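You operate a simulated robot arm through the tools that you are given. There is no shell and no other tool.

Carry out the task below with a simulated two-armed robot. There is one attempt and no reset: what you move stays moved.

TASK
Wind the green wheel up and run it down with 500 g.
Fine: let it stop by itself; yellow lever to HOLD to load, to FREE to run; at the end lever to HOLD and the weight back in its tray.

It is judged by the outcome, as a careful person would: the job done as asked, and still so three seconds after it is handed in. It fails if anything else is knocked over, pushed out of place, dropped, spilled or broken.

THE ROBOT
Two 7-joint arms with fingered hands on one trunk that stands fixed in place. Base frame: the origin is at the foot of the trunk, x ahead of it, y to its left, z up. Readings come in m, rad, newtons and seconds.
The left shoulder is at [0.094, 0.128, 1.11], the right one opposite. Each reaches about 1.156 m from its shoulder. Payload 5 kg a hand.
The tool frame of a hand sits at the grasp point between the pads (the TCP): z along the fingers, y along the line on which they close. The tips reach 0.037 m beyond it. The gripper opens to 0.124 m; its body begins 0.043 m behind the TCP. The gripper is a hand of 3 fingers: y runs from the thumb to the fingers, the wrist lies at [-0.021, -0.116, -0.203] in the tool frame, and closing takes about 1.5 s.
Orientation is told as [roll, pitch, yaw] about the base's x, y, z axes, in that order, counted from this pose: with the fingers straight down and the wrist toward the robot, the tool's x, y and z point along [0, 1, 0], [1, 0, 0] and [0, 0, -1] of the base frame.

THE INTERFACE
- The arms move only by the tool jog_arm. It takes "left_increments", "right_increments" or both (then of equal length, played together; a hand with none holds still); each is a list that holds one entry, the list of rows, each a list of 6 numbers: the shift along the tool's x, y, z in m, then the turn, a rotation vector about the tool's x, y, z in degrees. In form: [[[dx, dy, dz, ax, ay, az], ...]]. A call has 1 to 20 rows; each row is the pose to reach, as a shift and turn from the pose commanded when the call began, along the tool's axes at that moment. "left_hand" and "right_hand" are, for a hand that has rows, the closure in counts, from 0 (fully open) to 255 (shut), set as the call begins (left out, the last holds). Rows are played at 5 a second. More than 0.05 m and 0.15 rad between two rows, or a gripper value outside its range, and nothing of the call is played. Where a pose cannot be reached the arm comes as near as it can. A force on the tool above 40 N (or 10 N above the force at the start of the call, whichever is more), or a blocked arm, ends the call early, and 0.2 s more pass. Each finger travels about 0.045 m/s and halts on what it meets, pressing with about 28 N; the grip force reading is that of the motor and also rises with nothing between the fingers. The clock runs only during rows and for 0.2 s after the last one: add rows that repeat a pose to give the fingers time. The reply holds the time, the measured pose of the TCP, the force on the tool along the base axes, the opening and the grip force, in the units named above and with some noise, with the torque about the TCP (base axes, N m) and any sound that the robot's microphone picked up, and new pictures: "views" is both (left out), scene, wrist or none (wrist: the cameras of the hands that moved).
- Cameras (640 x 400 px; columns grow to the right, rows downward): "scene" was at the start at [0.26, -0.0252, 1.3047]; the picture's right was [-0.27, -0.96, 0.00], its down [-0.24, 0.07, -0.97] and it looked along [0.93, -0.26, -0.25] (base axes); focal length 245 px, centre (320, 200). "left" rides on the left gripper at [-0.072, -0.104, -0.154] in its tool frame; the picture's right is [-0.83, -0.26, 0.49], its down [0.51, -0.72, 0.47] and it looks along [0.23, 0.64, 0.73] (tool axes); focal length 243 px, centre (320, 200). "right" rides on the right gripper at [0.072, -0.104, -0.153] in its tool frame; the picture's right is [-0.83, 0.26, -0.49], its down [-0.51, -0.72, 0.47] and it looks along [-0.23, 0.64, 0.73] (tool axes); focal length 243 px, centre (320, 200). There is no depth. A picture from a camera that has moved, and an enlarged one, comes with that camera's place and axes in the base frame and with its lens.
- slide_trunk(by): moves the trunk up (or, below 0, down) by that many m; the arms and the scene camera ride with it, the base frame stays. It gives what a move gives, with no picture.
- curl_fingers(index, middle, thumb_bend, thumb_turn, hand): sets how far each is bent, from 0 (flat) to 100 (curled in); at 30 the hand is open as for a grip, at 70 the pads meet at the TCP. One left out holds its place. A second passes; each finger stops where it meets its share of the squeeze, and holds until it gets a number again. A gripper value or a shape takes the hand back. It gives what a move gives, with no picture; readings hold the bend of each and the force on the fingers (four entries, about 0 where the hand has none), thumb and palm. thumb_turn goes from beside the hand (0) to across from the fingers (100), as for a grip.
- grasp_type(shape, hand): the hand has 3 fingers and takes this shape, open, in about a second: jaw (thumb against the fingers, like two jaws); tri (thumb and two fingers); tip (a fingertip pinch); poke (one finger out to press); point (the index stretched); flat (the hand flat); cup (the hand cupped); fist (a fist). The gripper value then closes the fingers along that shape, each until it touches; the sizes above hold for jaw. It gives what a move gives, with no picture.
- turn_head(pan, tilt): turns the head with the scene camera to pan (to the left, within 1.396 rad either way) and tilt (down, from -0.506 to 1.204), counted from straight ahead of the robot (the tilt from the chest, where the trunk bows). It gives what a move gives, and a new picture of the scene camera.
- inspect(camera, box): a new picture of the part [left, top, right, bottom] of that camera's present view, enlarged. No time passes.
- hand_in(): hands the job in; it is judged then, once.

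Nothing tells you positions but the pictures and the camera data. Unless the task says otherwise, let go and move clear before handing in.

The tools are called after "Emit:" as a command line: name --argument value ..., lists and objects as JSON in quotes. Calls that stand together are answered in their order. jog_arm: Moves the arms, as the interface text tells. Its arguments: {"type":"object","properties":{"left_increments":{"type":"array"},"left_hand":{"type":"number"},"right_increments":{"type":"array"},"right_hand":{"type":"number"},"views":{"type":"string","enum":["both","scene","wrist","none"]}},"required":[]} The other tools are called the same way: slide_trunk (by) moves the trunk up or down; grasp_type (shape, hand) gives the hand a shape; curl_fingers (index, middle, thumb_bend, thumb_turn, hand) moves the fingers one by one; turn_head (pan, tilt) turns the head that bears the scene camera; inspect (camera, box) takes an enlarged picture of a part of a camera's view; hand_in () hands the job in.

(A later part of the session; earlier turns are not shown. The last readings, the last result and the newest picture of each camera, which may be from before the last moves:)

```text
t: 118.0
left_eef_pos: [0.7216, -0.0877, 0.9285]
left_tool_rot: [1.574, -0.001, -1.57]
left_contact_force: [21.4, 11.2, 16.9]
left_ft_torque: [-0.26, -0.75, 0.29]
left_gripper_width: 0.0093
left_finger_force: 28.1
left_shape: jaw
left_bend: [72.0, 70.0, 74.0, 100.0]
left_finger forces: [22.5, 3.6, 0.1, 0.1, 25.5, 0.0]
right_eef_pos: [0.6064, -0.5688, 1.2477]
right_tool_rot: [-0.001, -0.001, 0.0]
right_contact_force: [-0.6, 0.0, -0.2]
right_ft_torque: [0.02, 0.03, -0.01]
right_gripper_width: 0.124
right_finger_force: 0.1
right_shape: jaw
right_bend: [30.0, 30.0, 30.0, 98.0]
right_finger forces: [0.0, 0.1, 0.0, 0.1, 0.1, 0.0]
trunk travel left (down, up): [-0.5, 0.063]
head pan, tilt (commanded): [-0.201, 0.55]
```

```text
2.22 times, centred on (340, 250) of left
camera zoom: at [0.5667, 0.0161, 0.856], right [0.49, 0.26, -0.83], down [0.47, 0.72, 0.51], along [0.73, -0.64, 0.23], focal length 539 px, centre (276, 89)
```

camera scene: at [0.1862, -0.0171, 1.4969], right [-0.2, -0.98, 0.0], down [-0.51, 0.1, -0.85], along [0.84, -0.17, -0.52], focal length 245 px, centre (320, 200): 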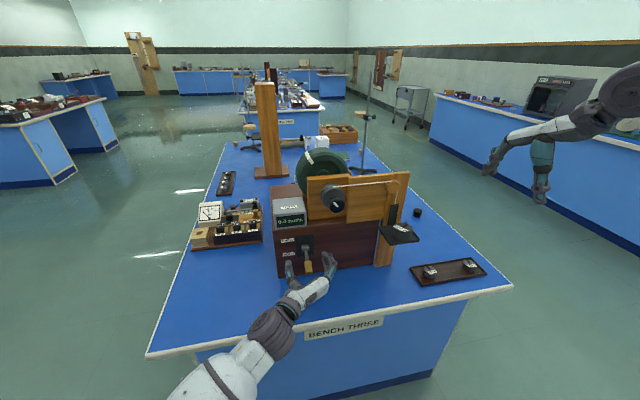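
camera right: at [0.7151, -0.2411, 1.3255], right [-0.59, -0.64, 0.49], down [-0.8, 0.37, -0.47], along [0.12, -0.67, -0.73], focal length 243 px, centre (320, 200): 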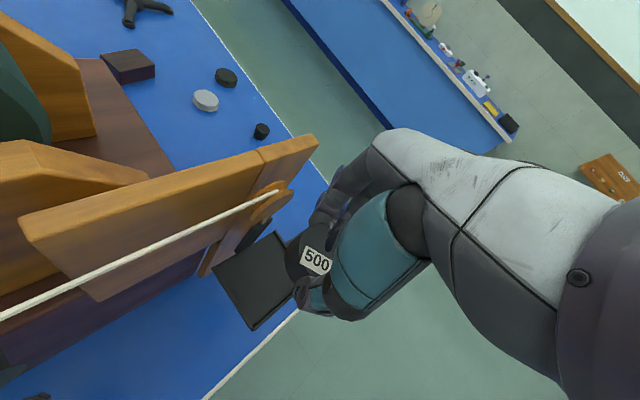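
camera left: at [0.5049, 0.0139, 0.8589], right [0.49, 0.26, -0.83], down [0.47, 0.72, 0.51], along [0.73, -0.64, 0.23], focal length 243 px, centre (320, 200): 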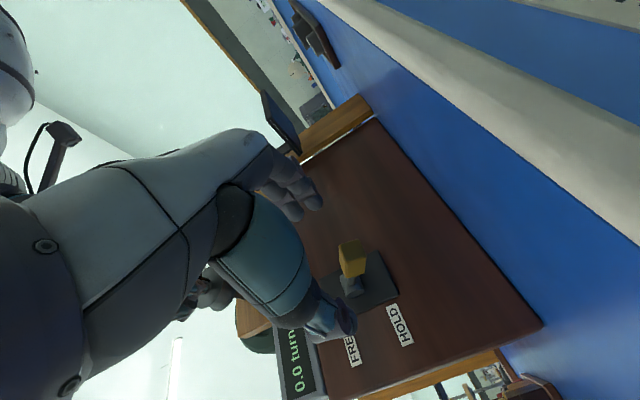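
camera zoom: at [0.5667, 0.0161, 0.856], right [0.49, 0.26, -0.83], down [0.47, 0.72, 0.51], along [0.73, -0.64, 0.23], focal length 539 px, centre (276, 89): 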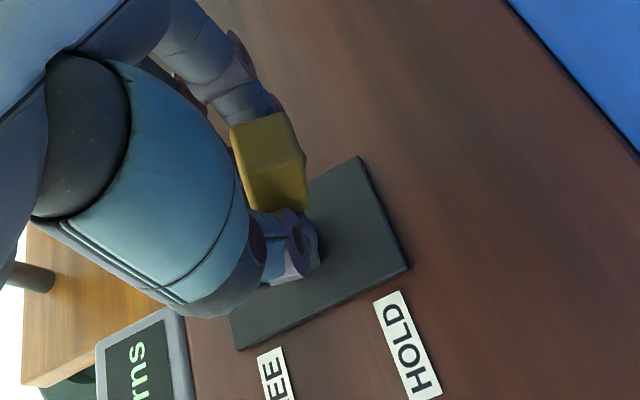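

The lever is back at HOLD. I'll let go of it, back the left hand off and check that it stays there.

Emit:
jog_arm --left_increments '[[[0, 0, 0, 0, 0, 0], [0, 0, 0, 0, 0, 0], [0, 0, 0, 0, 0, 0], [0, 0, 0, 0, 0, 0], [0, 0, 0, 0, 0, 0], [0, 0, 0, 0, 0, 0], [0, 0, -0.03, 0, 0, 0], [0, 0, -0.06, 0, 0, 0], [0, 0, -0.1, 0, 0, 0], [0, 0, -0.1, 0, 0, 0]]]' --left_hand 60 --views "both"

Emit:
inspect --camera "left" --box '[280, 200, 440, 340]'

Emit:
inspect --camera "scene" --box '[360, 200, 500, 300]'

```text
t: 120.2
left_eef_pos: [0.6198, -0.0899, 0.9248]
left_tool_rot: [1.572, 0.0, -1.57]
left_contact_force: [-0.1, 0.6, 0.5]
left_ft_torque: [0.0, -0.02, 0.02]
left_gripper_width: 0.0947
left_finger_force: 0.0
left_shape: jaw
left_bend: [27.0, 35.0, 54.0, 99.0]
left_finger forces: [0.1, 0.1, 0.1, 0.0, 0.0, 0.1]
right_eef_pos: [0.6078, -0.5694, 1.2476]
right_tool_rot: [0.003, 0.001, 0.0]
right_contact_force: [0.1, 0.7, -0.1]
right_ft_torque: [-0.02, 0.02, -0.01]
right_gripper_width: 0.1237
right_finger_force: 0.1
right_shape: jaw
right_bend: [30.0, 30.0, 30.0, 98.0]
right_finger forces: [0.1, 0.0, 0.0, 0.1, 0.0, 0.0]
trunk travel left (down, up): [-0.5, 0.063]
head pan, tilt (commanded): [-0.201, 0.55]
camera scene: at [0.1864, -0.0183, 1.4968], right [-0.2, -0.98, 0.0], down [-0.51, 0.1, -0.85], along [0.84, -0.17, -0.52], focal length 245 px, centre (320, 200)
camera left: at [0.4656, 0.0143, 0.8535], right [0.49, 0.26, -0.83], down [0.47, 0.72, 0.51], along [0.73, -0.64, 0.23], focal length 243 px, centre (320, 200)
```

scene: 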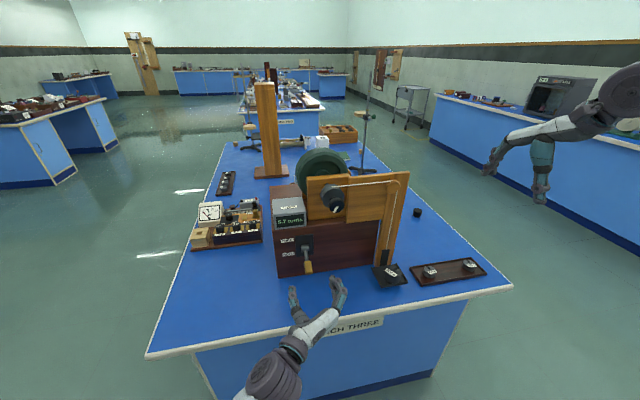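
left: 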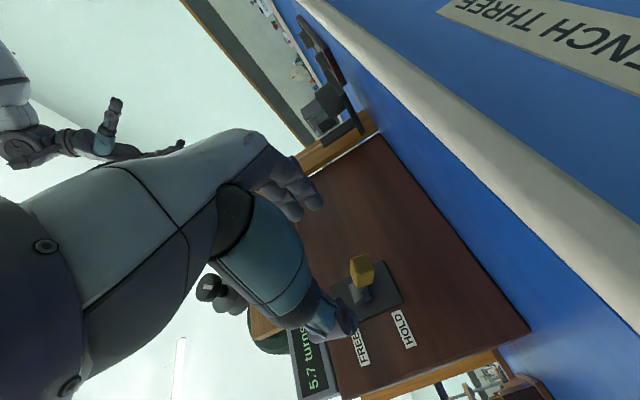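

```text
2.86 times, centred on (360, 270) of left
camera zoom: at [0.4656, 0.0143, 0.8535], right [0.49, 0.26, -0.83], down [0.47, 0.72, 0.51], along [0.73, -0.64, 0.23], focal length 693 px, centre (206, 0)
```

zoom: 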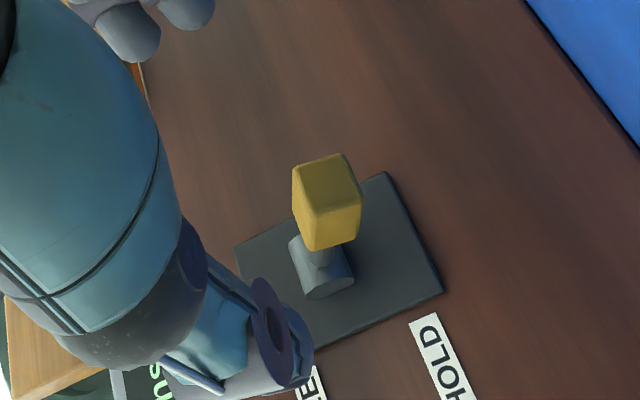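

```text
4.00 times, centred on (430, 250) of scene
camera zoom: at [0.1864, -0.0183, 1.4968], right [-0.2, -0.98, 0.0], down [-0.51, 0.1, -0.85], along [0.84, -0.17, -0.52], focal length 980 px, centre (-120, 0)
```

zoom: 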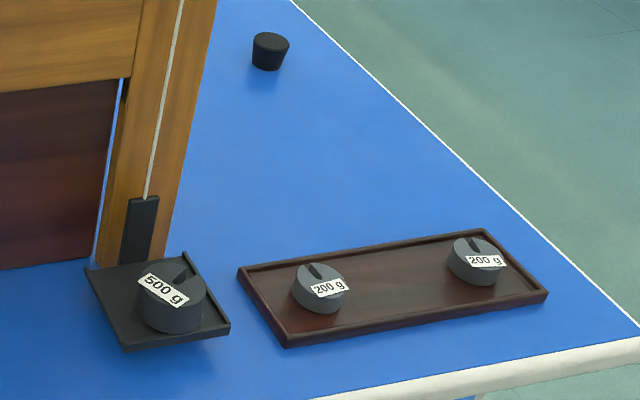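

The lever stays at HOLD, the wheel is at rest and the weight is on the pan. I'll move the left hand out of the way and bring the right hand over the pan, using the same -60° yaw as before.

Emit:
jog_arm --right_increments '[[[0.02, 0.0, 0.0, 0, 0, 7.5], [0.045, 0.0, 0.0, 0, 0, 15], [0.07, 0.01, 0.0, 0, 0, 22.5], [0.095, 0.025, 0.005, 0, 0, 30], [0.12, 0.04, 0.01, 0, 0, 37.5], [0.145, 0.055, 0.02, 0, 0, 45], [0.17, 0.075, 0.03, 0, 0, 52.5], [0.199, 0.099, 0.05, 0, 0, 60], [0.199, 0.099, 0.05, 0, 0, 60]]]' --left_increments '[[[0.012, -0.025, -0.004, 0, 0, 0], [0.025, -0.05, -0.008, 0, 0, 0], [0.038, -0.075, -0.012, 0, 0, 0], [0.05, -0.1, -0.016, 0, 0, 0], [0.062, -0.125, -0.02, 0, 0, 0], [0.075, -0.15, -0.024, 0, 0, 0], [0.088, -0.175, -0.028, 0, 0, 0], [0.1, -0.2, -0.03, 0, 0, 0], [0.1, -0.2, -0.03, 0, 0, 0]]]' --views "both"

Emit:
inspect --camera "right" --box '[160, 120, 420, 390]'

```text
t: 122.2
left_eef_pos: [0.5878, 0.111, 1.0313]
left_tool_rot: [1.573, 0.0, -1.569]
left_contact_force: [1.2, -0.9, 0.1]
left_ft_torque: [0.01, -0.01, 0.02]
left_gripper_width: 0.0948
left_finger_force: 0.0
left_shape: jaw
left_bend: [27.0, 35.0, 53.0, 99.0]
left_finger forces: [0.0, 0.0, 0.0, 0.0, 0.1, 0.0]
right_eef_pos: [0.7038, -0.3719, 1.1968]
right_tool_rot: [0.004, 0.002, -1.048]
right_contact_force: [-0.8, -0.4, 0.3]
right_ft_torque: [0.04, -0.03, -0.02]
right_gripper_width: 0.1239
right_finger_force: 0.0
right_shape: jaw
right_bend: [30.0, 30.0, 30.0, 98.0]
right_finger forces: [0.0, 0.0, 0.0, 0.0, 0.0, 0.0]
trunk travel left (down, up): [-0.5, 0.063]
head pan, tilt (commanded): [-0.201, 0.55]
camera scene: at [0.1839, -0.02, 1.4971], right [-0.2, -0.98, 0.0], down [-0.51, 0.1, -0.85], along [0.84, -0.17, -0.52], focal length 245 px, centre (320, 200)
camera right: at [0.712, -0.2458, 1.3493], right [-0.59, -0.64, 0.49], down [-0.8, 0.37, -0.47], along [0.12, -0.67, -0.73], focal length 243 px, centre (320, 200)
camera left: at [0.4327, 0.2148, 0.9577], right [0.49, 0.26, -0.83], down [0.47, 0.72, 0.51], along [0.73, -0.64, 0.23], focal length 243 px, centre (320, 200)
```

scene: 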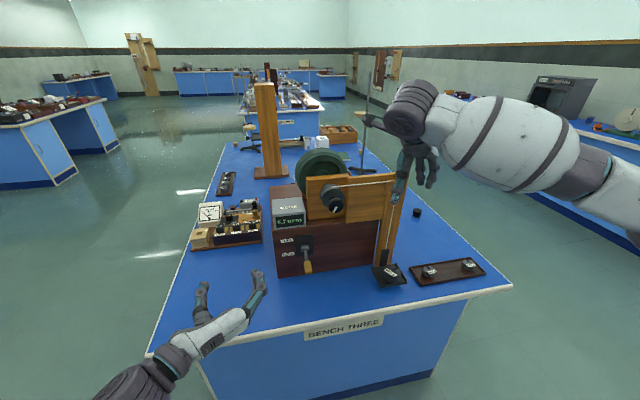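
right: 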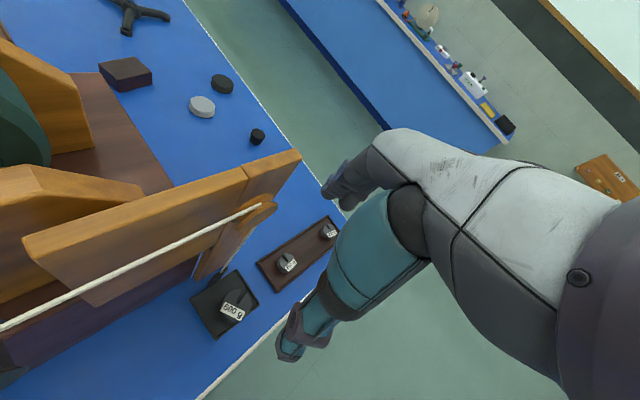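
left: 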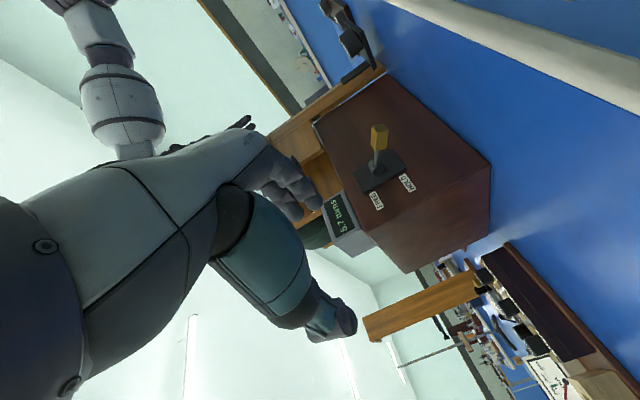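

```text
1.48 times, centred on (290, 255) of right
camera zoom: at [0.712, -0.2458, 1.3493], right [-0.59, -0.64, 0.49], down [-0.8, 0.37, -0.47], along [0.12, -0.67, -0.73], focal length 359 px, centre (364, 118)
```

zoom: 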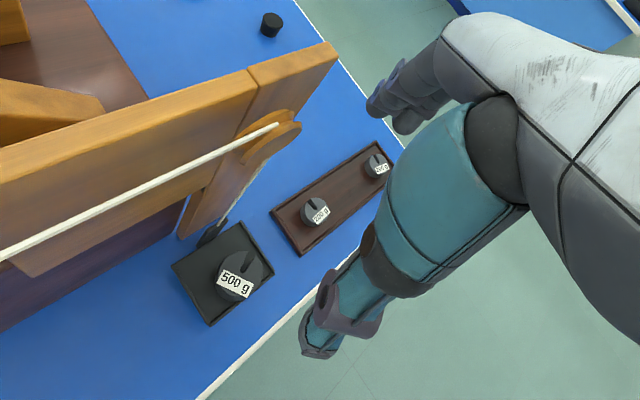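

The weight is at about (0.700, -0.373) on the pan. I'll lower the open right hand around it, stopping a little short to check.

Emit:
jog_arm --right_increments '[[[0, 0, 0.04, 0, 0, 0], [0, 0, 0.08, 0, 0, 0], [0, 0, 0.12, 0, 0, 0], [0, 0, 0.16, 0, 0, 0], [0, 0, 0.2, 0, 0, 0], [0, 0, 0.235, 0, 0, 0], [0, 0, 0.265, 0, 0, 0], [0, 0, 0.265, 0, 0, 0]]]' --views "both"

Emit:
inspect --camera "scene" --box '[340, 210, 440, 300]'

Emit:
inspect --camera "right" --box '[160, 120, 420, 390]'

```text
t: 124.0
left_eef_pos: [0.5882, 0.1115, 1.0286]
left_tool_rot: [1.571, 0.0, -1.572]
left_contact_force: [0.3, 0.0, 0.2]
left_ft_torque: [0.05, 0.0, 0.0]
left_gripper_width: 0.0946
left_finger_force: 0.0
left_shape: jaw
left_bend: [27.0, 35.0, 53.0, 99.0]
left_finger forces: [0.0, 0.0, 0.0, 0.0, 0.0, 0.1]
right_eef_pos: [0.7039, -0.3717, 0.9319]
right_tool_rot: [0.001, -0.002, -1.047]
right_contact_force: [-0.3, 0.5, 0.6]
right_ft_torque: [-0.01, -0.04, -0.03]
right_gripper_width: 0.1237
right_finger_force: 0.0
right_shape: jaw
right_bend: [30.0, 30.0, 30.0, 98.0]
right_finger forces: [0.0, 0.0, 0.0, 0.0, 0.0, 0.1]
trunk travel left (down, up): [-0.5, 0.063]
head pan, tilt (commanded): [-0.201, 0.55]
camera scene: at [0.1851, -0.0182, 1.497], right [-0.2, -0.98, 0.0], down [-0.51, 0.1, -0.85], along [0.84, -0.17, -0.52], focal length 245 px, centre (320, 200)
camera right: at [0.7127, -0.2445, 1.0837], right [-0.59, -0.64, 0.49], down [-0.8, 0.37, -0.47], along [0.12, -0.67, -0.73], focal length 243 px, centre (320, 200)
```

scene: 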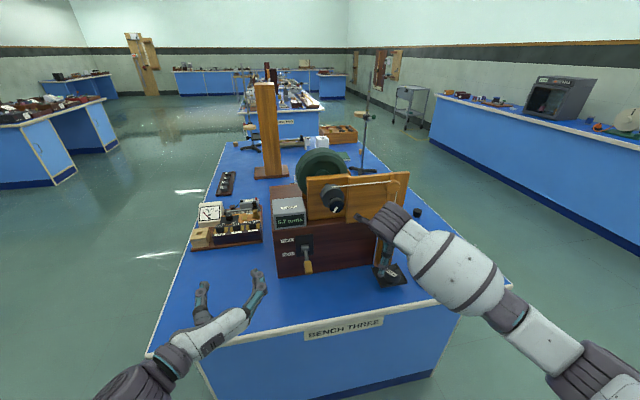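
right: 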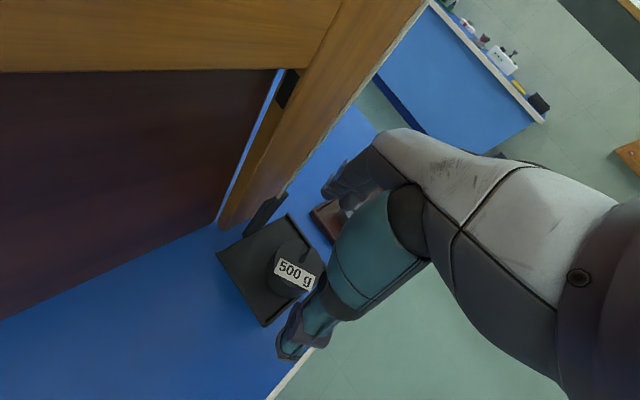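

```text
4.44 times, centred on (390, 255) of scene
camera zoom: at [0.1851, -0.0182, 1.497], right [-0.2, -0.98, 0.0], down [-0.51, 0.1, -0.85], along [0.84, -0.17, -0.52], focal length 1089 px, centre (9, -44)
```

zoom: 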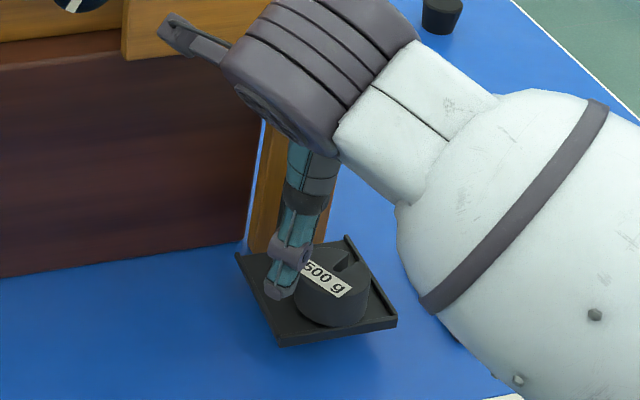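

```text
1.48 times, centred on (290, 255) of right
camera zoom: at [0.7127, -0.2445, 1.0837], right [-0.59, -0.64, 0.49], down [-0.8, 0.37, -0.47], along [0.12, -0.67, -0.73], focal length 359 px, centre (364, 118)
```

zoom: 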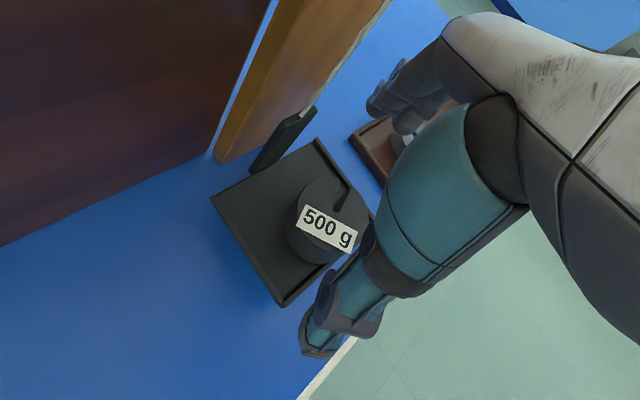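

The weight lies between the thumb and fingers, and there is no contact. I'll go down the last bit and close.

Emit:
jog_arm --right_increments '[[[0, 0, 0.015, 0, 0, 0], [0, 0, 0.03, 0, 0, 0], [0, 0, 0.04, 0, 0, 0], [0, 0, 0.047, 0, 0, 0], [0, 0, 0.047, 0, 0, 0]]]' --views "none"

Emit:
inspect --camera "scene" --box '[340, 210, 440, 300]'

Emit:
inspect --camera "right" --box '[160, 120, 420, 390]'

```text
t: 125.2
left_eef_pos: [0.5884, 0.1111, 1.0282]
left_tool_rot: [1.571, 0.0, -1.57]
left_contact_force: [0.1, 0.3, 0.3]
left_ft_torque: [-0.03, -0.03, 0.0]
left_gripper_width: 0.0947
left_finger_force: 0.2
left_shape: jaw
left_bend: [27.0, 35.0, 53.0, 99.0]
left_finger forces: [0.0, 0.1, 0.0, 0.0, 0.0, 0.0]
right_eef_pos: [0.7052, -0.372, 0.8845]
right_tool_rot: [0.0, 0.003, -1.047]
right_contact_force: [-0.8, -0.4, -0.1]
right_ft_torque: [0.02, 0.02, 0.04]
right_gripper_width: 0.124
right_finger_force: 0.0
right_shape: jaw
right_bend: [30.0, 30.0, 30.0, 98.0]
right_finger forces: [0.0, 0.1, 0.0, 0.0, 0.1, 0.0]
trunk travel left (down, up): [-0.5, 0.063]
head pan, tilt (commanded): [-0.201, 0.55]
```

```text
4.44 times, centred on (390, 255) of scene
camera zoom: at [0.1854, -0.0184, 1.4969], right [-0.2, -0.98, 0.0], down [-0.51, 0.1, -0.85], along [0.84, -0.17, -0.52], focal length 1089 px, centre (9, -44)
```

zoom: 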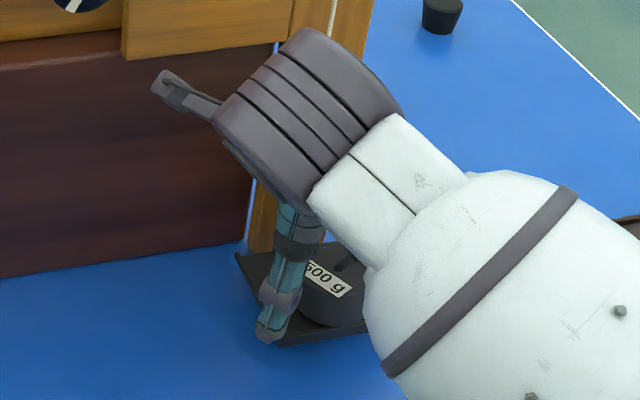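

```text
1.48 times, centred on (290, 255) of right
camera zoom: at [0.714, -0.2442, 1.0376], right [-0.59, -0.64, 0.49], down [-0.8, 0.37, -0.47], along [0.12, -0.67, -0.73], focal length 359 px, centre (364, 118)
```

zoom: 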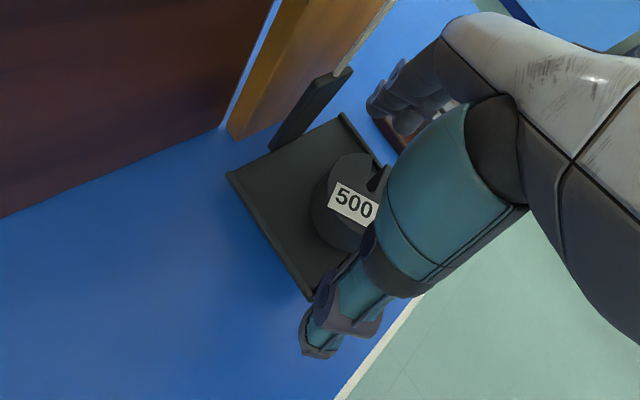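

I'll close the right hand on the weight.

Emit:
jog_arm --right_increments '[[[0, 0, 0, 0, 0, 0], [0, 0, 0, 0, 0, 0], [0, 0, 0, 0, 0, 0], [0, 0, 0, 0, 0, 0], [0, 0, 0, 0, 0, 0], [0, 0, 0, 0, 0, 0], [0, 0, 0, 0, 0, 0], [0, 0, 0, 0, 0, 0], [0, 0, 0, 0, 0, 0]]]' --right_hand 255 --views "none"

Emit:
inspect --camera "right" --box '[160, 120, 420, 390]'

Emit:
inspect --camera "left" --box '[280, 0, 420, 120]'

```text
t: 127.2
left_eef_pos: [0.5892, 0.1123, 1.0291]
left_tool_rot: [1.57, 0.001, -1.571]
left_contact_force: [0.0, 0.5, 0.2]
left_ft_torque: [0.01, 0.0, 0.0]
left_gripper_width: 0.0949
left_finger_force: 0.0
left_shape: jaw
left_bend: [27.0, 35.0, 53.0, 99.0]
left_finger forces: [0.0, 0.0, 0.0, 0.0, 0.0, 0.0]
right_eef_pos: [0.7057, -0.3716, 0.8847]
right_tool_rot: [0.001, 0.002, -1.048]
right_contact_force: [0.5, -0.8, -0.9]
right_ft_torque: [0.01, 0.01, 0.01]
right_gripper_width: 0.0458
right_finger_force: 28.1
right_shape: jaw
right_bend: [74.0, 50.0, 73.0, 100.0]
right_finger forces: [15.4, 8.5, 0.0, 0.1, 24.7, 0.1]
trunk travel left (down, up): [-0.5, 0.063]
head pan, tilt (commanded): [-0.201, 0.55]
```

```text
1.48 times, centred on (290, 255) of right
camera zoom: at [0.7141, -0.2442, 1.0374], right [-0.59, -0.64, 0.49], down [-0.8, 0.37, -0.47], along [0.12, -0.67, -0.73], focal length 359 px, centre (364, 118)
```

zoom: 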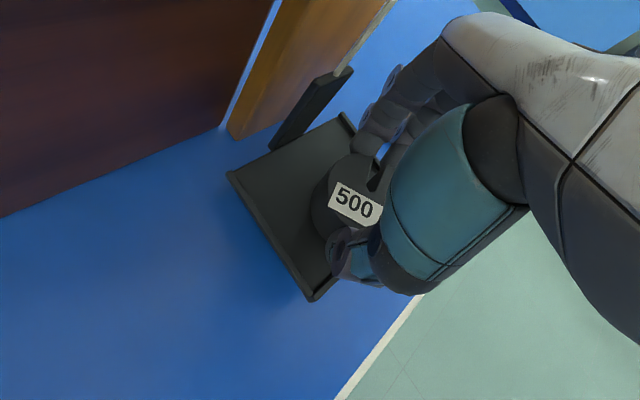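

```text
3.33 times, centred on (350, 60) of left
camera zoom: at [0.4339, 0.2157, 0.9568], right [0.49, 0.26, -0.83], down [0.47, 0.72, 0.51], along [0.73, -0.64, 0.23], focal length 809 px, centre (220, 667)
```

zoom: 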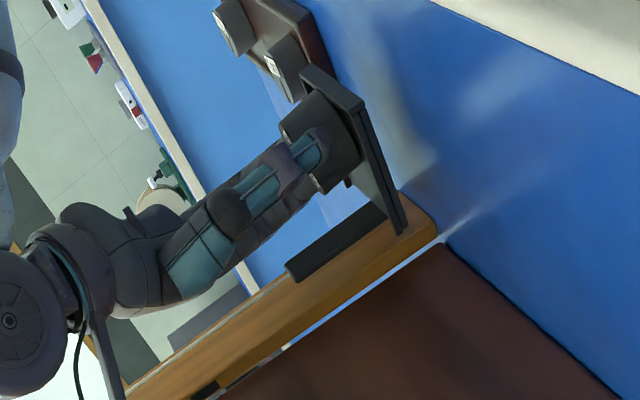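

The weight is gripped just as before, seen nicely from the side in the left camera. I'll lift it straight up.

Emit:
jog_arm --right_increments '[[[0, 0, -0.01, 0, 0, 0], [0, 0, -0.025, 0, 0, 0], [0, 0, -0.05, 0, 0, 0], [0, 0, -0.05, 0, 0, 0]]]' --views "none"

Emit:
inspect --camera "left" --box '[280, 0, 420, 120]'

Emit:
inspect --camera "right" --box '[160, 120, 420, 390]'

```text
t: 128.2
left_eef_pos: [0.5889, 0.111, 1.0284]
left_tool_rot: [1.571, 0.0, -1.57]
left_contact_force: [-0.4, -0.1, 0.7]
left_ft_torque: [0.01, 0.03, -0.01]
left_gripper_width: 0.0949
left_finger_force: 0.0
left_shape: jaw
left_bend: [27.0, 35.0, 53.0, 99.0]
left_finger forces: [0.0, 0.0, 0.0, 0.1, 0.0, 0.0]
right_eef_pos: [0.7046, -0.3724, 0.9344]
right_tool_rot: [0.001, 0.002, -1.048]
right_contact_force: [0.3, -0.2, -4.9]
right_ft_torque: [0.03, -0.01, 0.0]
right_gripper_width: 0.0459
right_finger_force: 27.9
right_shape: jaw
right_bend: [74.0, 50.0, 73.0, 100.0]
right_finger forces: [15.5, 8.5, 0.1, 0.0, 24.6, 0.1]
trunk travel left (down, up): [-0.5, 0.063]
head pan, tilt (commanded): [-0.201, 0.55]
```

```text
3.33 times, centred on (350, 60) of left
camera zoom: at [0.4341, 0.2152, 0.9566], right [0.49, 0.26, -0.83], down [0.47, 0.72, 0.51], along [0.73, -0.64, 0.23], focal length 809 px, centre (220, 667)
```

zoom: 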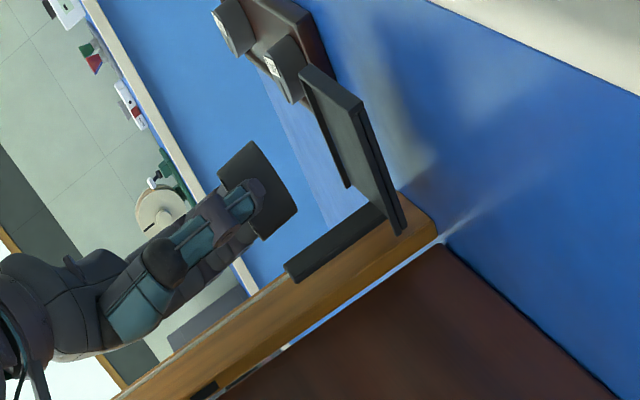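

```text
1.48 times, centred on (290, 255) of right
camera zoom: at [0.7149, -0.2451, 1.0874], right [-0.59, -0.64, 0.49], down [-0.8, 0.37, -0.47], along [0.12, -0.67, -0.73], focal length 359 px, centre (364, 118)
```

zoom: 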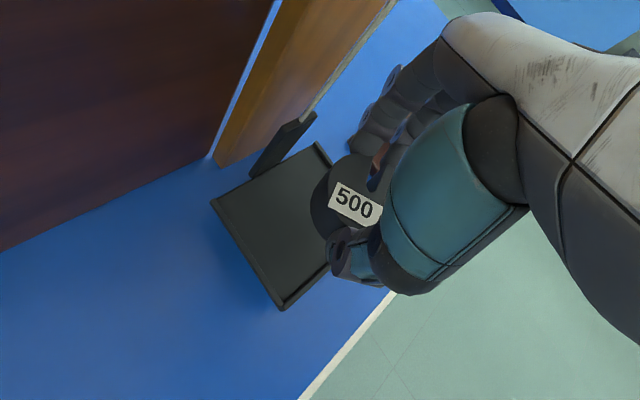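

The weight lifted cleanly and the pan stayed put. I'll raise it and carry it back over the tray, turning the hand to its original yaw.

Emit:
jog_arm --right_increments '[[[0, 0, -0.04, 0, 0, 0], [0, 0, -0.08, 0, 0, 0], [0, 0, -0.12, 0, 0, 0], [0, 0, -0.16, 0, 0, 0], [0, 0, -0.2, 0, 0, 0], [-0.018, 0.02, -0.22, 0, 0, -7.5], [-0.036, 0.04, -0.22, 0, 0, -15], [-0.054, 0.06, -0.22, 0, 0, -22.5], [-0.072, 0.08, -0.22, 0, 0, -30], [-0.09, 0.1, -0.22, 0, 0, -37.5], [-0.108, 0.12, -0.22, 0, 0, -45], [-0.126, 0.14, -0.22, 0, 0, -52.5], [-0.144, 0.1594, -0.22, 0, 0, -60], [-0.144, 0.1594, -0.22, 0, 0, -60]]]' --views "both"

Emit:
inspect --camera "right" --box '[160, 120, 420, 390]'

```text
t: 131.2
left_eef_pos: [0.5887, 0.1111, 1.0287]
left_tool_rot: [1.571, 0.0, -1.57]
left_contact_force: [0.1, 0.4, -1.1]
left_ft_torque: [0.0, 0.0, -0.01]
left_gripper_width: 0.0946
left_finger_force: 0.1
left_shape: jaw
left_bend: [27.0, 35.0, 53.0, 99.0]
left_finger forces: [0.0, 0.0, 0.1, 0.1, 0.0, 0.0]
right_eef_pos: [0.6602, -0.5818, 1.1539]
right_tool_rot: [0.002, -0.002, 0.001]
right_contact_force: [0.1, 0.0, -5.0]
right_ft_torque: [0.03, 0.03, 0.03]
right_gripper_width: 0.0459
right_finger_force: 27.9
right_shape: jaw
right_bend: [74.0, 51.0, 73.0, 100.0]
right_finger forces: [16.1, 9.3, 0.0, 0.0, 24.9, 0.0]
trunk travel left (down, up): [-0.5, 0.063]
head pan, tilt (commanded): [-0.201, 0.55]
camera scene: at [0.1862, -0.0182, 1.4967], right [-0.2, -0.98, 0.0], down [-0.51, 0.1, -0.85], along [0.84, -0.17, -0.52], focal length 245 px, centre (320, 200)
camera right: at [0.5554, -0.5096, 1.3069], right [0.26, -0.83, 0.49], down [-0.72, -0.51, -0.47], along [0.64, -0.23, -0.73], focal length 243 px, centre (320, 200)
```

scene: 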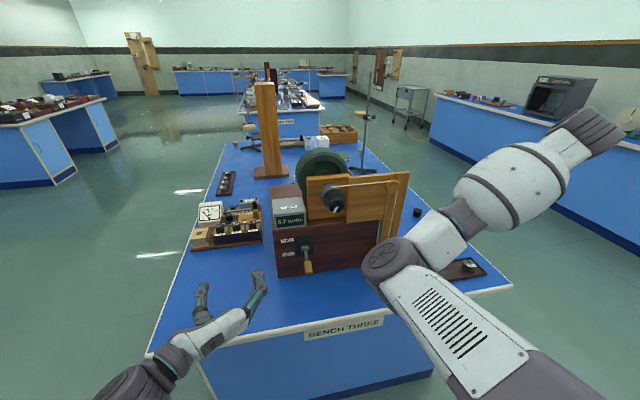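
right: 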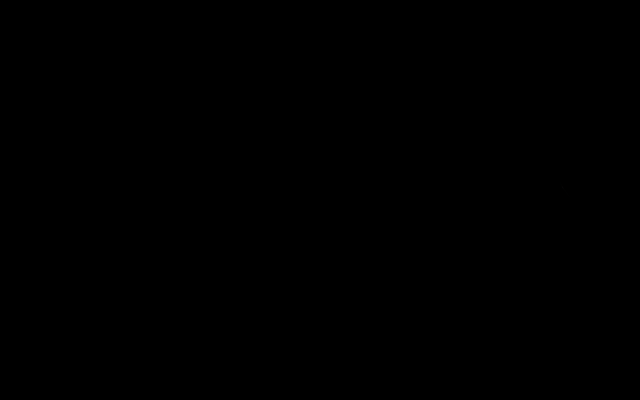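

```text
1.48 times, centred on (290, 255) of right
camera zoom: at [0.5554, -0.5096, 1.3069], right [0.26, -0.83, 0.49], down [-0.72, -0.51, -0.47], along [0.64, -0.23, -0.73], focal length 359 px, centre (364, 118)
```

zoom: 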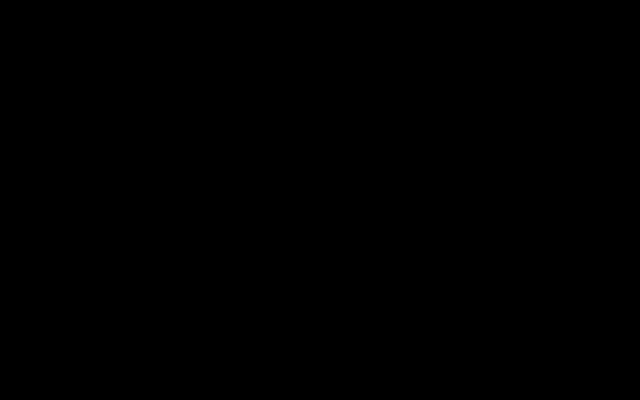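

The weight is held (5 N), but the right arm has folded into an awkward elbow position that blocks its own camera. I'll look at the arm with the head camera before doing anything else.

Emit:
turn_head --pan -0.75 --tilt 0.5

Emit:
inspect --camera "left" --box '[0, 0, 640, 400]'

```text
t: 132.1
left_eef_pos: [0.5882, 0.1099, 1.0291]
left_tool_rot: [1.573, 0.001, -1.572]
left_contact_force: [0.5, -0.2, -0.4]
left_ft_torque: [-0.01, -0.04, -0.01]
left_gripper_width: 0.0947
left_finger_force: 0.0
left_shape: jaw
left_bend: [27.0, 35.0, 53.0, 99.0]
left_finger forces: [0.1, 0.1, 0.0, 0.0, 0.1, 0.0]
right_eef_pos: [0.6613, -0.5835, 1.1548]
right_tool_rot: [0.002, 0.0, -0.002]
right_contact_force: [0.4, 0.8, -4.6]
right_ft_torque: [0.0, 0.01, 0.0]
right_gripper_width: 0.0457
right_finger_force: 27.7
right_shape: jaw
right_bend: [74.0, 51.0, 73.0, 100.0]
right_finger forces: [16.1, 9.2, 0.0, 0.1, 24.8, 0.0]
trunk travel left (down, up): [-0.5, 0.063]
head pan, tilt (commanded): [-0.75, 0.499]
camera scene: at [0.1646, -0.0628, 1.5014], right [-0.68, -0.73, 0.0], down [-0.35, 0.33, -0.88], along [0.64, -0.6, -0.48], focal length 245 px, centre (320, 200)
```

scene: 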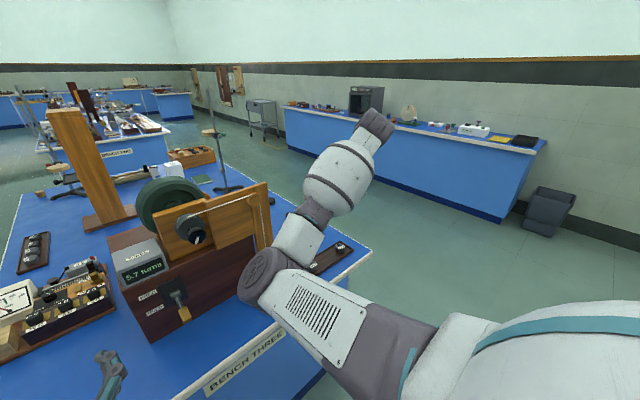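

```text
1.00 times, centred on (320, 200) of left (not enlarged: the box is as wide or as high as the picture)
camera zoom: at [0.4341, 0.2155, 0.9567], right [0.49, 0.26, -0.83], down [0.47, 0.72, 0.51], along [0.73, -0.64, 0.23], focal length 243 px, centre (320, 200)
```

zoom: 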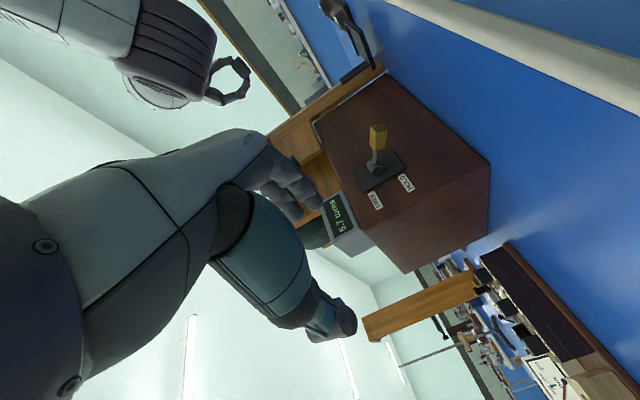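

The elbow has swung inward in front of the bench, about 0.2 m from the apparatus and touching nothing. I'll retrace the last motion a bit higher to let the elbow unwind, keeping the weight clear of everything.

Emit:
turn_head --pan -0.5 --tilt 0.5

Emit:
jog_arm --right_increments '[[[0.026, 0.005, -0.006, 0, 0, 7.5], [0.052, 0.01, -0.012, 0, 0, 15], [0.078, 0.015, -0.018, 0, 0, 22.5], [0.105, 0.02, -0.024, 0, 0, 30], [0.131, 0.025, -0.03, 0, 0, 37.5], [0.157, 0.03, -0.036, 0, 0, 45], [0.184, 0.037, -0.042, 0, 0, 52.5], [0.21, 0.0446, -0.05, 0, 0, 60], [0.21, 0.0446, -0.05, 0, 0, 60]]]' --views "both"

```text
t: 132.9
left_eef_pos: [0.5886, 0.1106, 1.0285]
left_tool_rot: [1.571, -0.001, -1.569]
left_contact_force: [-0.3, 0.1, -0.8]
left_ft_torque: [0.01, -0.02, -0.01]
left_gripper_width: 0.0947
left_finger_force: 0.1
left_shape: jaw
left_bend: [27.0, 35.0, 53.0, 99.0]
left_finger forces: [0.0, 0.1, 0.0, 0.0, 0.0, 0.0]
right_eef_pos: [0.6607, -0.5828, 1.1534]
right_tool_rot: [0.004, -0.001, 0.0]
right_contact_force: [-0.5, 0.0, -5.5]
right_ft_torque: [0.03, 0.01, 0.0]
right_gripper_width: 0.0459
right_finger_force: 28.4
right_shape: jaw
right_bend: [74.0, 51.0, 73.0, 100.0]
right_finger forces: [16.0, 9.2, 0.0, 0.0, 24.8, 0.1]
trunk travel left (down, up): [-0.5, 0.063]
head pan, tilt (commanded): [-0.499, 0.499]
camera scene: at [0.178, -0.0445, 1.5014], right [-0.48, -0.88, 0.0], down [-0.42, 0.23, -0.88], along [0.77, -0.42, -0.48], focal length 245 px, centre (320, 200)
```

scene: 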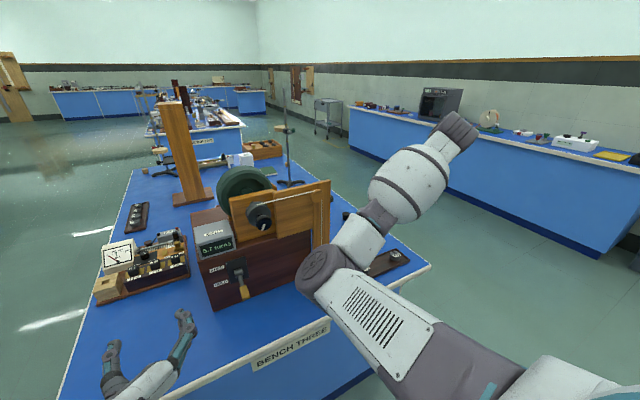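

```text
t: 134.9
left_eef_pos: [0.5883, 0.1098, 1.0295]
left_tool_rot: [1.571, 0.0, -1.57]
left_contact_force: [0.2, 0.1, -0.5]
left_ft_torque: [-0.01, 0.02, 0.01]
left_gripper_width: 0.0948
left_finger_force: 0.0
left_shape: jaw
left_bend: [27.0, 35.0, 53.0, 99.0]
left_finger forces: [0.0, 0.0, 0.1, 0.1, 0.0, 0.0]
right_eef_pos: [0.7061, -0.3713, 1.2052]
right_tool_rot: [0.001, 0.002, -1.05]
right_contact_force: [-0.3, -0.9, -5.3]
right_ft_torque: [0.02, -0.02, 0.04]
right_gripper_width: 0.0457
right_finger_force: 28.1
right_shape: jaw
right_bend: [74.0, 51.0, 73.0, 100.0]
right_finger forces: [16.0, 9.3, 0.0, 0.1, 24.6, 0.0]
trunk travel left (down, up): [-0.5, 0.063]
head pan, tilt (commanded): [-0.499, 0.499]
camera scene: at [0.1779, -0.0453, 1.5013], right [-0.48, -0.88, 0.0], down [-0.42, 0.23, -0.88], along [0.77, -0.42, -0.48], focal length 245 px, centre (320, 200)
camera right: at [0.7147, -0.2451, 1.3572], right [-0.59, -0.64, 0.49], down [-0.8, 0.37, -0.47], along [0.12, -0.67, -0.73], focal length 243 px, centre (320, 200)
```

scene: 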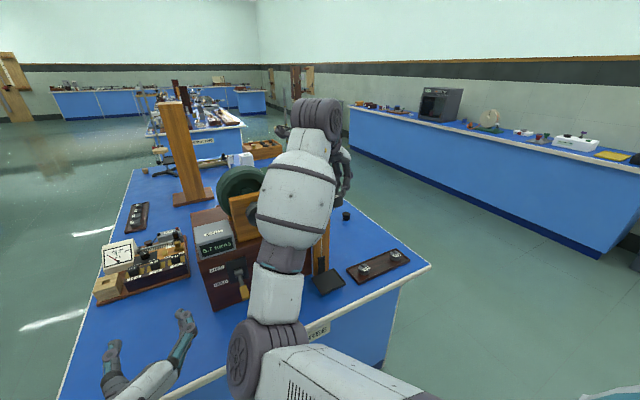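
right: 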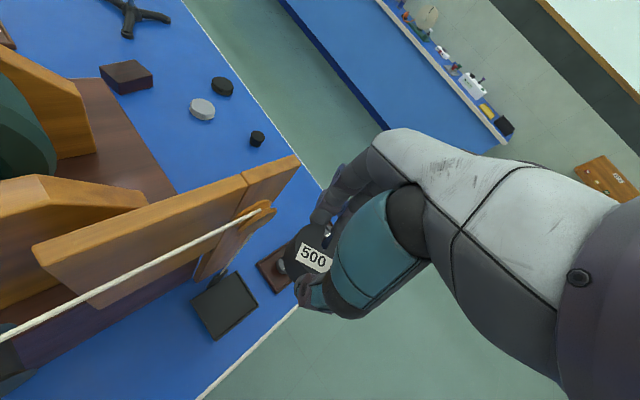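

The weight is still firmly held. The elbow is now low and central, so I'll follow my first successful route in reverse, turning to -90° while moving right, and watch the elbow.

Emit:
jog_arm --right_increments '[[[-0.016, 0.017, 0, 0, 0, 4], [-0.032, 0.033, 0, 0, 0, 8], [-0.048, 0.05, 0, 0, 0, 12], [-0.065, 0.067, 0, 0, 0, 16], [-0.081, 0.084, 0, 0, 0, 20], [-0.097, 0.1, 0, 0, 0, 24], [-0.113, 0.117, 0, 0, 0, 27], [-0.1295, 0.134, 0, 0, 0, 30], [-0.1295, 0.134, 0, 0, 0, 30]]]' --views "both"

```text
t: 136.9
left_eef_pos: [0.5888, 0.1115, 1.0297]
left_tool_rot: [1.57, -0.001, -1.571]
left_contact_force: [1.0, 0.6, 0.7]
left_ft_torque: [-0.03, -0.04, -0.02]
left_gripper_width: 0.0947
left_finger_force: 0.0
left_shape: jaw
left_bend: [27.0, 35.0, 53.0, 99.0]
left_finger forces: [0.0, 0.1, 0.0, 0.0, 0.0, 0.0]
right_eef_pos: [0.6598, -0.5514, 1.2053]
right_tool_rot: [0.001, 0.001, -1.573]
right_contact_force: [-0.6, 0.1, -4.1]
right_ft_torque: [0.0, -0.01, -0.02]
right_gripper_width: 0.0456
right_finger_force: 28.3
right_shape: jaw
right_bend: [74.0, 51.0, 73.0, 100.0]
right_finger forces: [16.4, 9.5, 0.0, 0.1, 24.7, 0.0]
trunk travel left (down, up): [-0.5, 0.063]
head pan, tilt (commanded): [-0.499, 0.499]
camera scene: at [0.178, -0.0437, 1.5014], right [-0.48, -0.88, 0.0], down [-0.42, 0.23, -0.88], along [0.77, -0.42, -0.48], focal length 245 px, centre (320, 200)
camera right: at [0.7311, -0.4471, 1.3575], right [-0.83, -0.26, 0.49], down [-0.51, 0.72, -0.47], along [-0.23, -0.64, -0.73], focal length 243 px, centre (320, 200)
```

scene: 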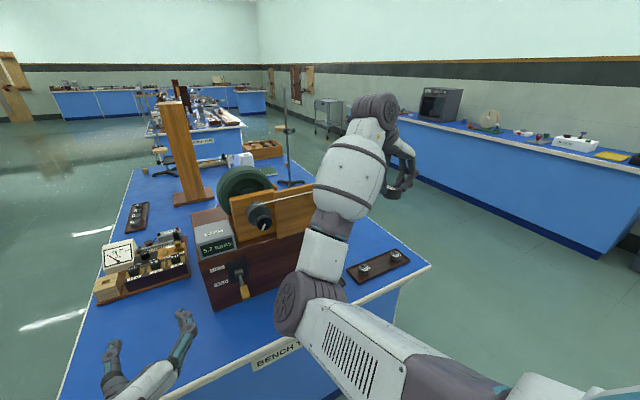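
right: 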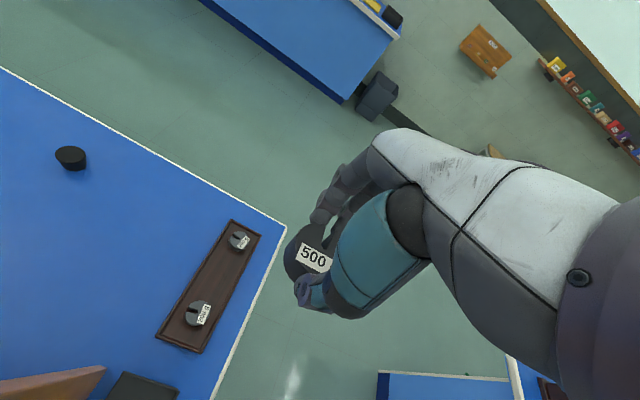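

The elbow stays on the inside, but at this hand angle the arm is fine and the camera is clear. A yaw of about -30° still lets the fingers open clear of the neighbouring weights, so I'll turn to that here and check.

Emit:
jog_arm --right_increments '[[[0, 0, 0, 0, 0, -7.5], [0, 0, 0, 0, 0, -15], [0, 0, 0, 0, 0, -22.5], [0, 0, 0, 0, 0, -30], [0, 0, 0, 0, 0, -37.5], [0, 0, 0, 0, 0, -45], [0, 0, 0, 0, 0, -52.5], [0, 0, 0, 0, 0, -60], [0, 0, 0, 0, 0, -60]]]' --views "both"

```text
t: 138.9
left_eef_pos: [0.589, 0.1112, 1.0287]
left_tool_rot: [1.569, 0.0, -1.571]
left_contact_force: [0.1, 0.3, -0.4]
left_ft_torque: [0.01, -0.03, 0.02]
left_gripper_width: 0.0948
left_finger_force: 0.0
left_shape: jaw
left_bend: [27.0, 35.0, 53.0, 99.0]
left_finger forces: [0.0, 0.1, 0.0, 0.1, 0.1, 0.0]
right_eef_pos: [0.6599, -0.5523, 1.2053]
right_tool_rot: [0.002, 0.002, -0.522]
right_contact_force: [-0.8, 0.4, -5.1]
right_ft_torque: [0.02, 0.05, -0.02]
right_gripper_width: 0.0453
right_finger_force: 27.7
right_shape: jaw
right_bend: [74.0, 51.0, 73.0, 100.0]
right_finger forces: [16.2, 9.6, 0.1, 0.1, 24.8, 0.0]
trunk travel left (down, up): [-0.5, 0.063]
head pan, tilt (commanded): [-0.499, 0.499]
camera scene: at [0.1781, -0.0439, 1.5014], right [-0.48, -0.88, 0.0], down [-0.42, 0.23, -0.88], along [0.77, -0.42, -0.48], focal length 245 px, centre (320, 200)
camera right: at [0.6039, -0.4362, 1.3573], right [-0.19, -0.85, 0.49], down [-0.88, -0.08, -0.47], along [0.44, -0.52, -0.73], focal length 243 px, centre (320, 200)
```

scene: 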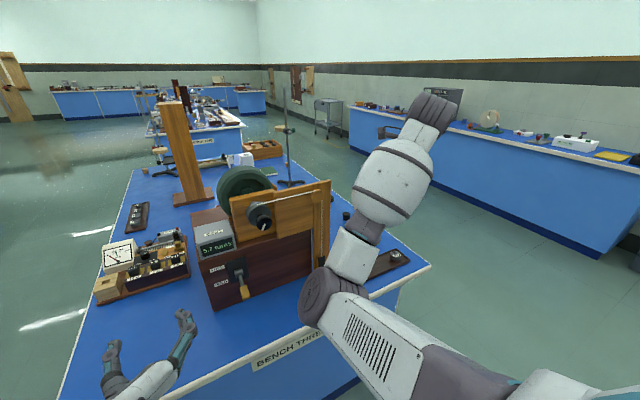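
right: 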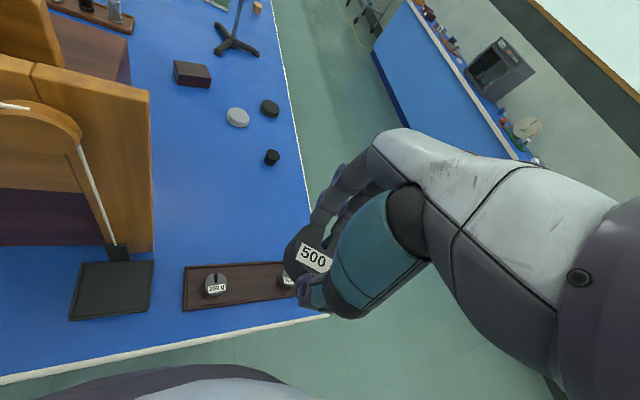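

The camera is clear and the arm is well-behaved at -30°. I'll look closely at the weight in the hand to work out its centre, so I can set it down accurately.

Emit:
inspect --camera "right" --box '[260, 200, 380, 340]'

Emit:
inspect --camera "right" --box '[160, 230, 320, 330]'

```text
2.86 times, centred on (320, 270) of right
camera zoom: at [0.6039, -0.4362, 1.3573], right [-0.19, -0.85, 0.49], down [-0.88, -0.08, -0.47], along [0.44, -0.52, -0.73], focal length 693 px, centre (320, 0)
```

zoom: 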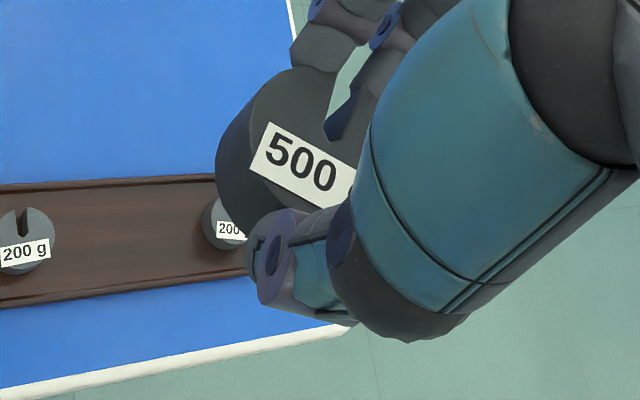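

```text
4.00 times, centred on (240, 280) of right
camera zoom: at [0.6039, -0.4362, 1.3573], right [-0.19, -0.85, 0.49], down [-0.88, -0.08, -0.47], along [0.44, -0.52, -0.73], focal length 970 px, centre (640, -120)
```

zoom: 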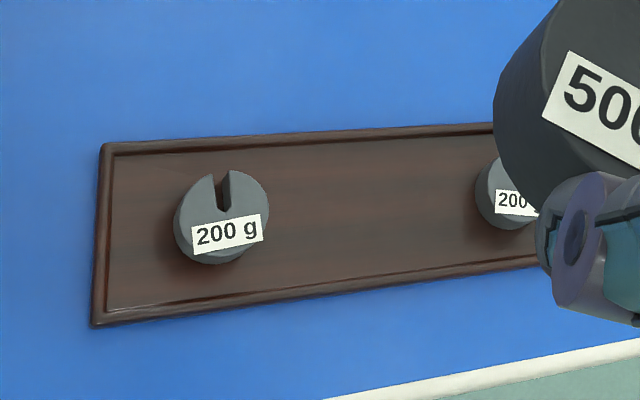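

The weight's centre is within about 2 mm of the hand axis, and the tray centre line is at x of about 0.709. I'll move over the 500 g spot and down to about 10 cm above it.

Emit:
jog_arm --right_increments '[[[-0.004, 0.017, 0.02, 0, 0, 0], [-0.008, 0.034, 0.05, 0, 0, 0], [-0.0124, 0.05, 0.085, 0, 0, 0], [-0.0164, 0.0671, 0.12, 0, 0, 0], [-0.0164, 0.0671, 0.155, 0, 0, 0], [-0.0164, 0.0671, 0.19, 0, 0, 0], [-0.0164, 0.0671, 0.225, 0, 0, 0], [-0.0164, 0.0671, 0.25, 0, 0, 0], [-0.0164, 0.0671, 0.25, 0, 0, 0]]]' --views "both"

Emit:
inspect --camera "right" --box '[160, 180, 400, 360]'

Emit:
inspect --camera "left" --box '[160, 0, 400, 150]'

```text
t: 140.9
left_eef_pos: [0.5878, 0.1108, 1.029]
left_tool_rot: [1.57, -0.001, -1.568]
left_contact_force: [-0.1, -0.3, 0.6]
left_ft_torque: [0.0, -0.02, -0.01]
left_gripper_width: 0.0949
left_finger_force: 0.1
left_shape: jaw
left_bend: [27.0, 35.0, 53.0, 99.0]
left_finger forces: [0.0, 0.0, 0.0, 0.0, 0.0, 0.0]
right_eef_pos: [0.7086, -0.6005, 0.9569]
right_tool_rot: [0.002, 0.001, -0.521]
right_contact_force: [0.1, 0.7, -4.5]
right_ft_torque: [0.01, 0.0, 0.01]
right_gripper_width: 0.0456
right_finger_force: 28.4
right_shape: jaw
right_bend: [74.0, 51.0, 73.0, 100.0]
right_finger forces: [16.2, 9.9, 0.0, 0.1, 24.3, 0.1]
trunk travel left (down, up): [-0.5, 0.063]
head pan, tilt (commanded): [-0.499, 0.499]
camera scene: at [0.178, -0.0442, 1.5014], right [-0.48, -0.88, 0.0], down [-0.42, 0.23, -0.88], along [0.77, -0.42, -0.48], focal length 245 px, centre (320, 200)
camera right: at [0.6535, -0.4851, 1.108], right [-0.19, -0.85, 0.49], down [-0.88, -0.08, -0.47], along [0.44, -0.52, -0.73], focal length 243 px, centre (320, 200)
```

scene: 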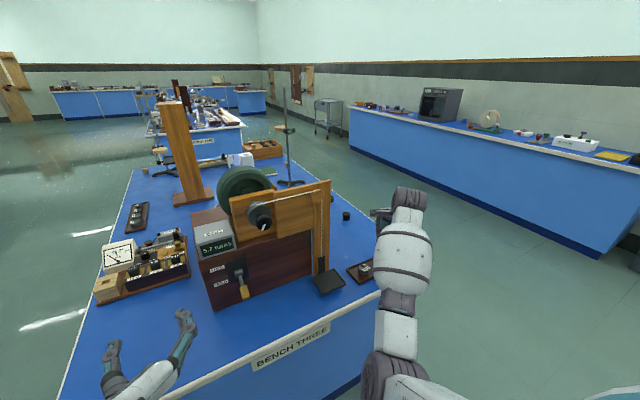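
right: 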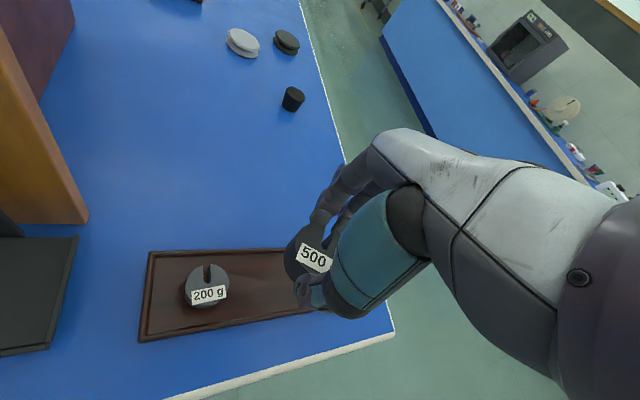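

```text
2.22 times, centred on (280, 270) of right
camera zoom: at [0.6535, -0.4851, 1.108], right [-0.19, -0.85, 0.49], down [-0.88, -0.08, -0.47], along [0.44, -0.52, -0.73], focal length 539 px, centre (409, 44)
```

zoom: 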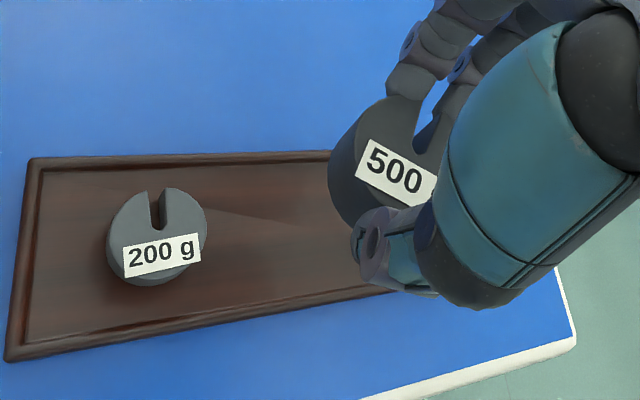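

```text
2.67 times, centred on (280, 75) of left
camera zoom: at [0.4342, 0.2156, 0.9568], right [0.49, 0.26, -0.83], down [0.47, 0.72, 0.51], along [0.73, -0.64, 0.23], focal length 647 px, centre (427, 533)
```

zoom: 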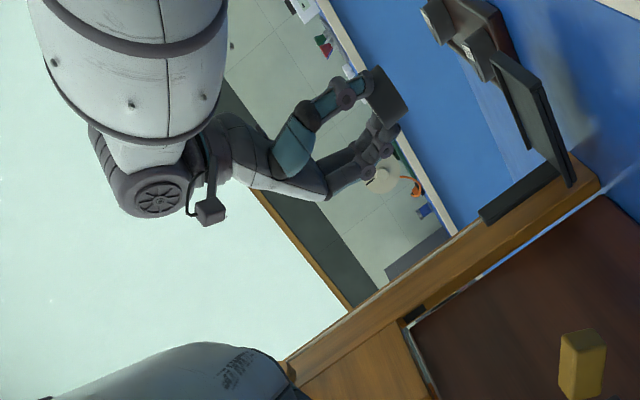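

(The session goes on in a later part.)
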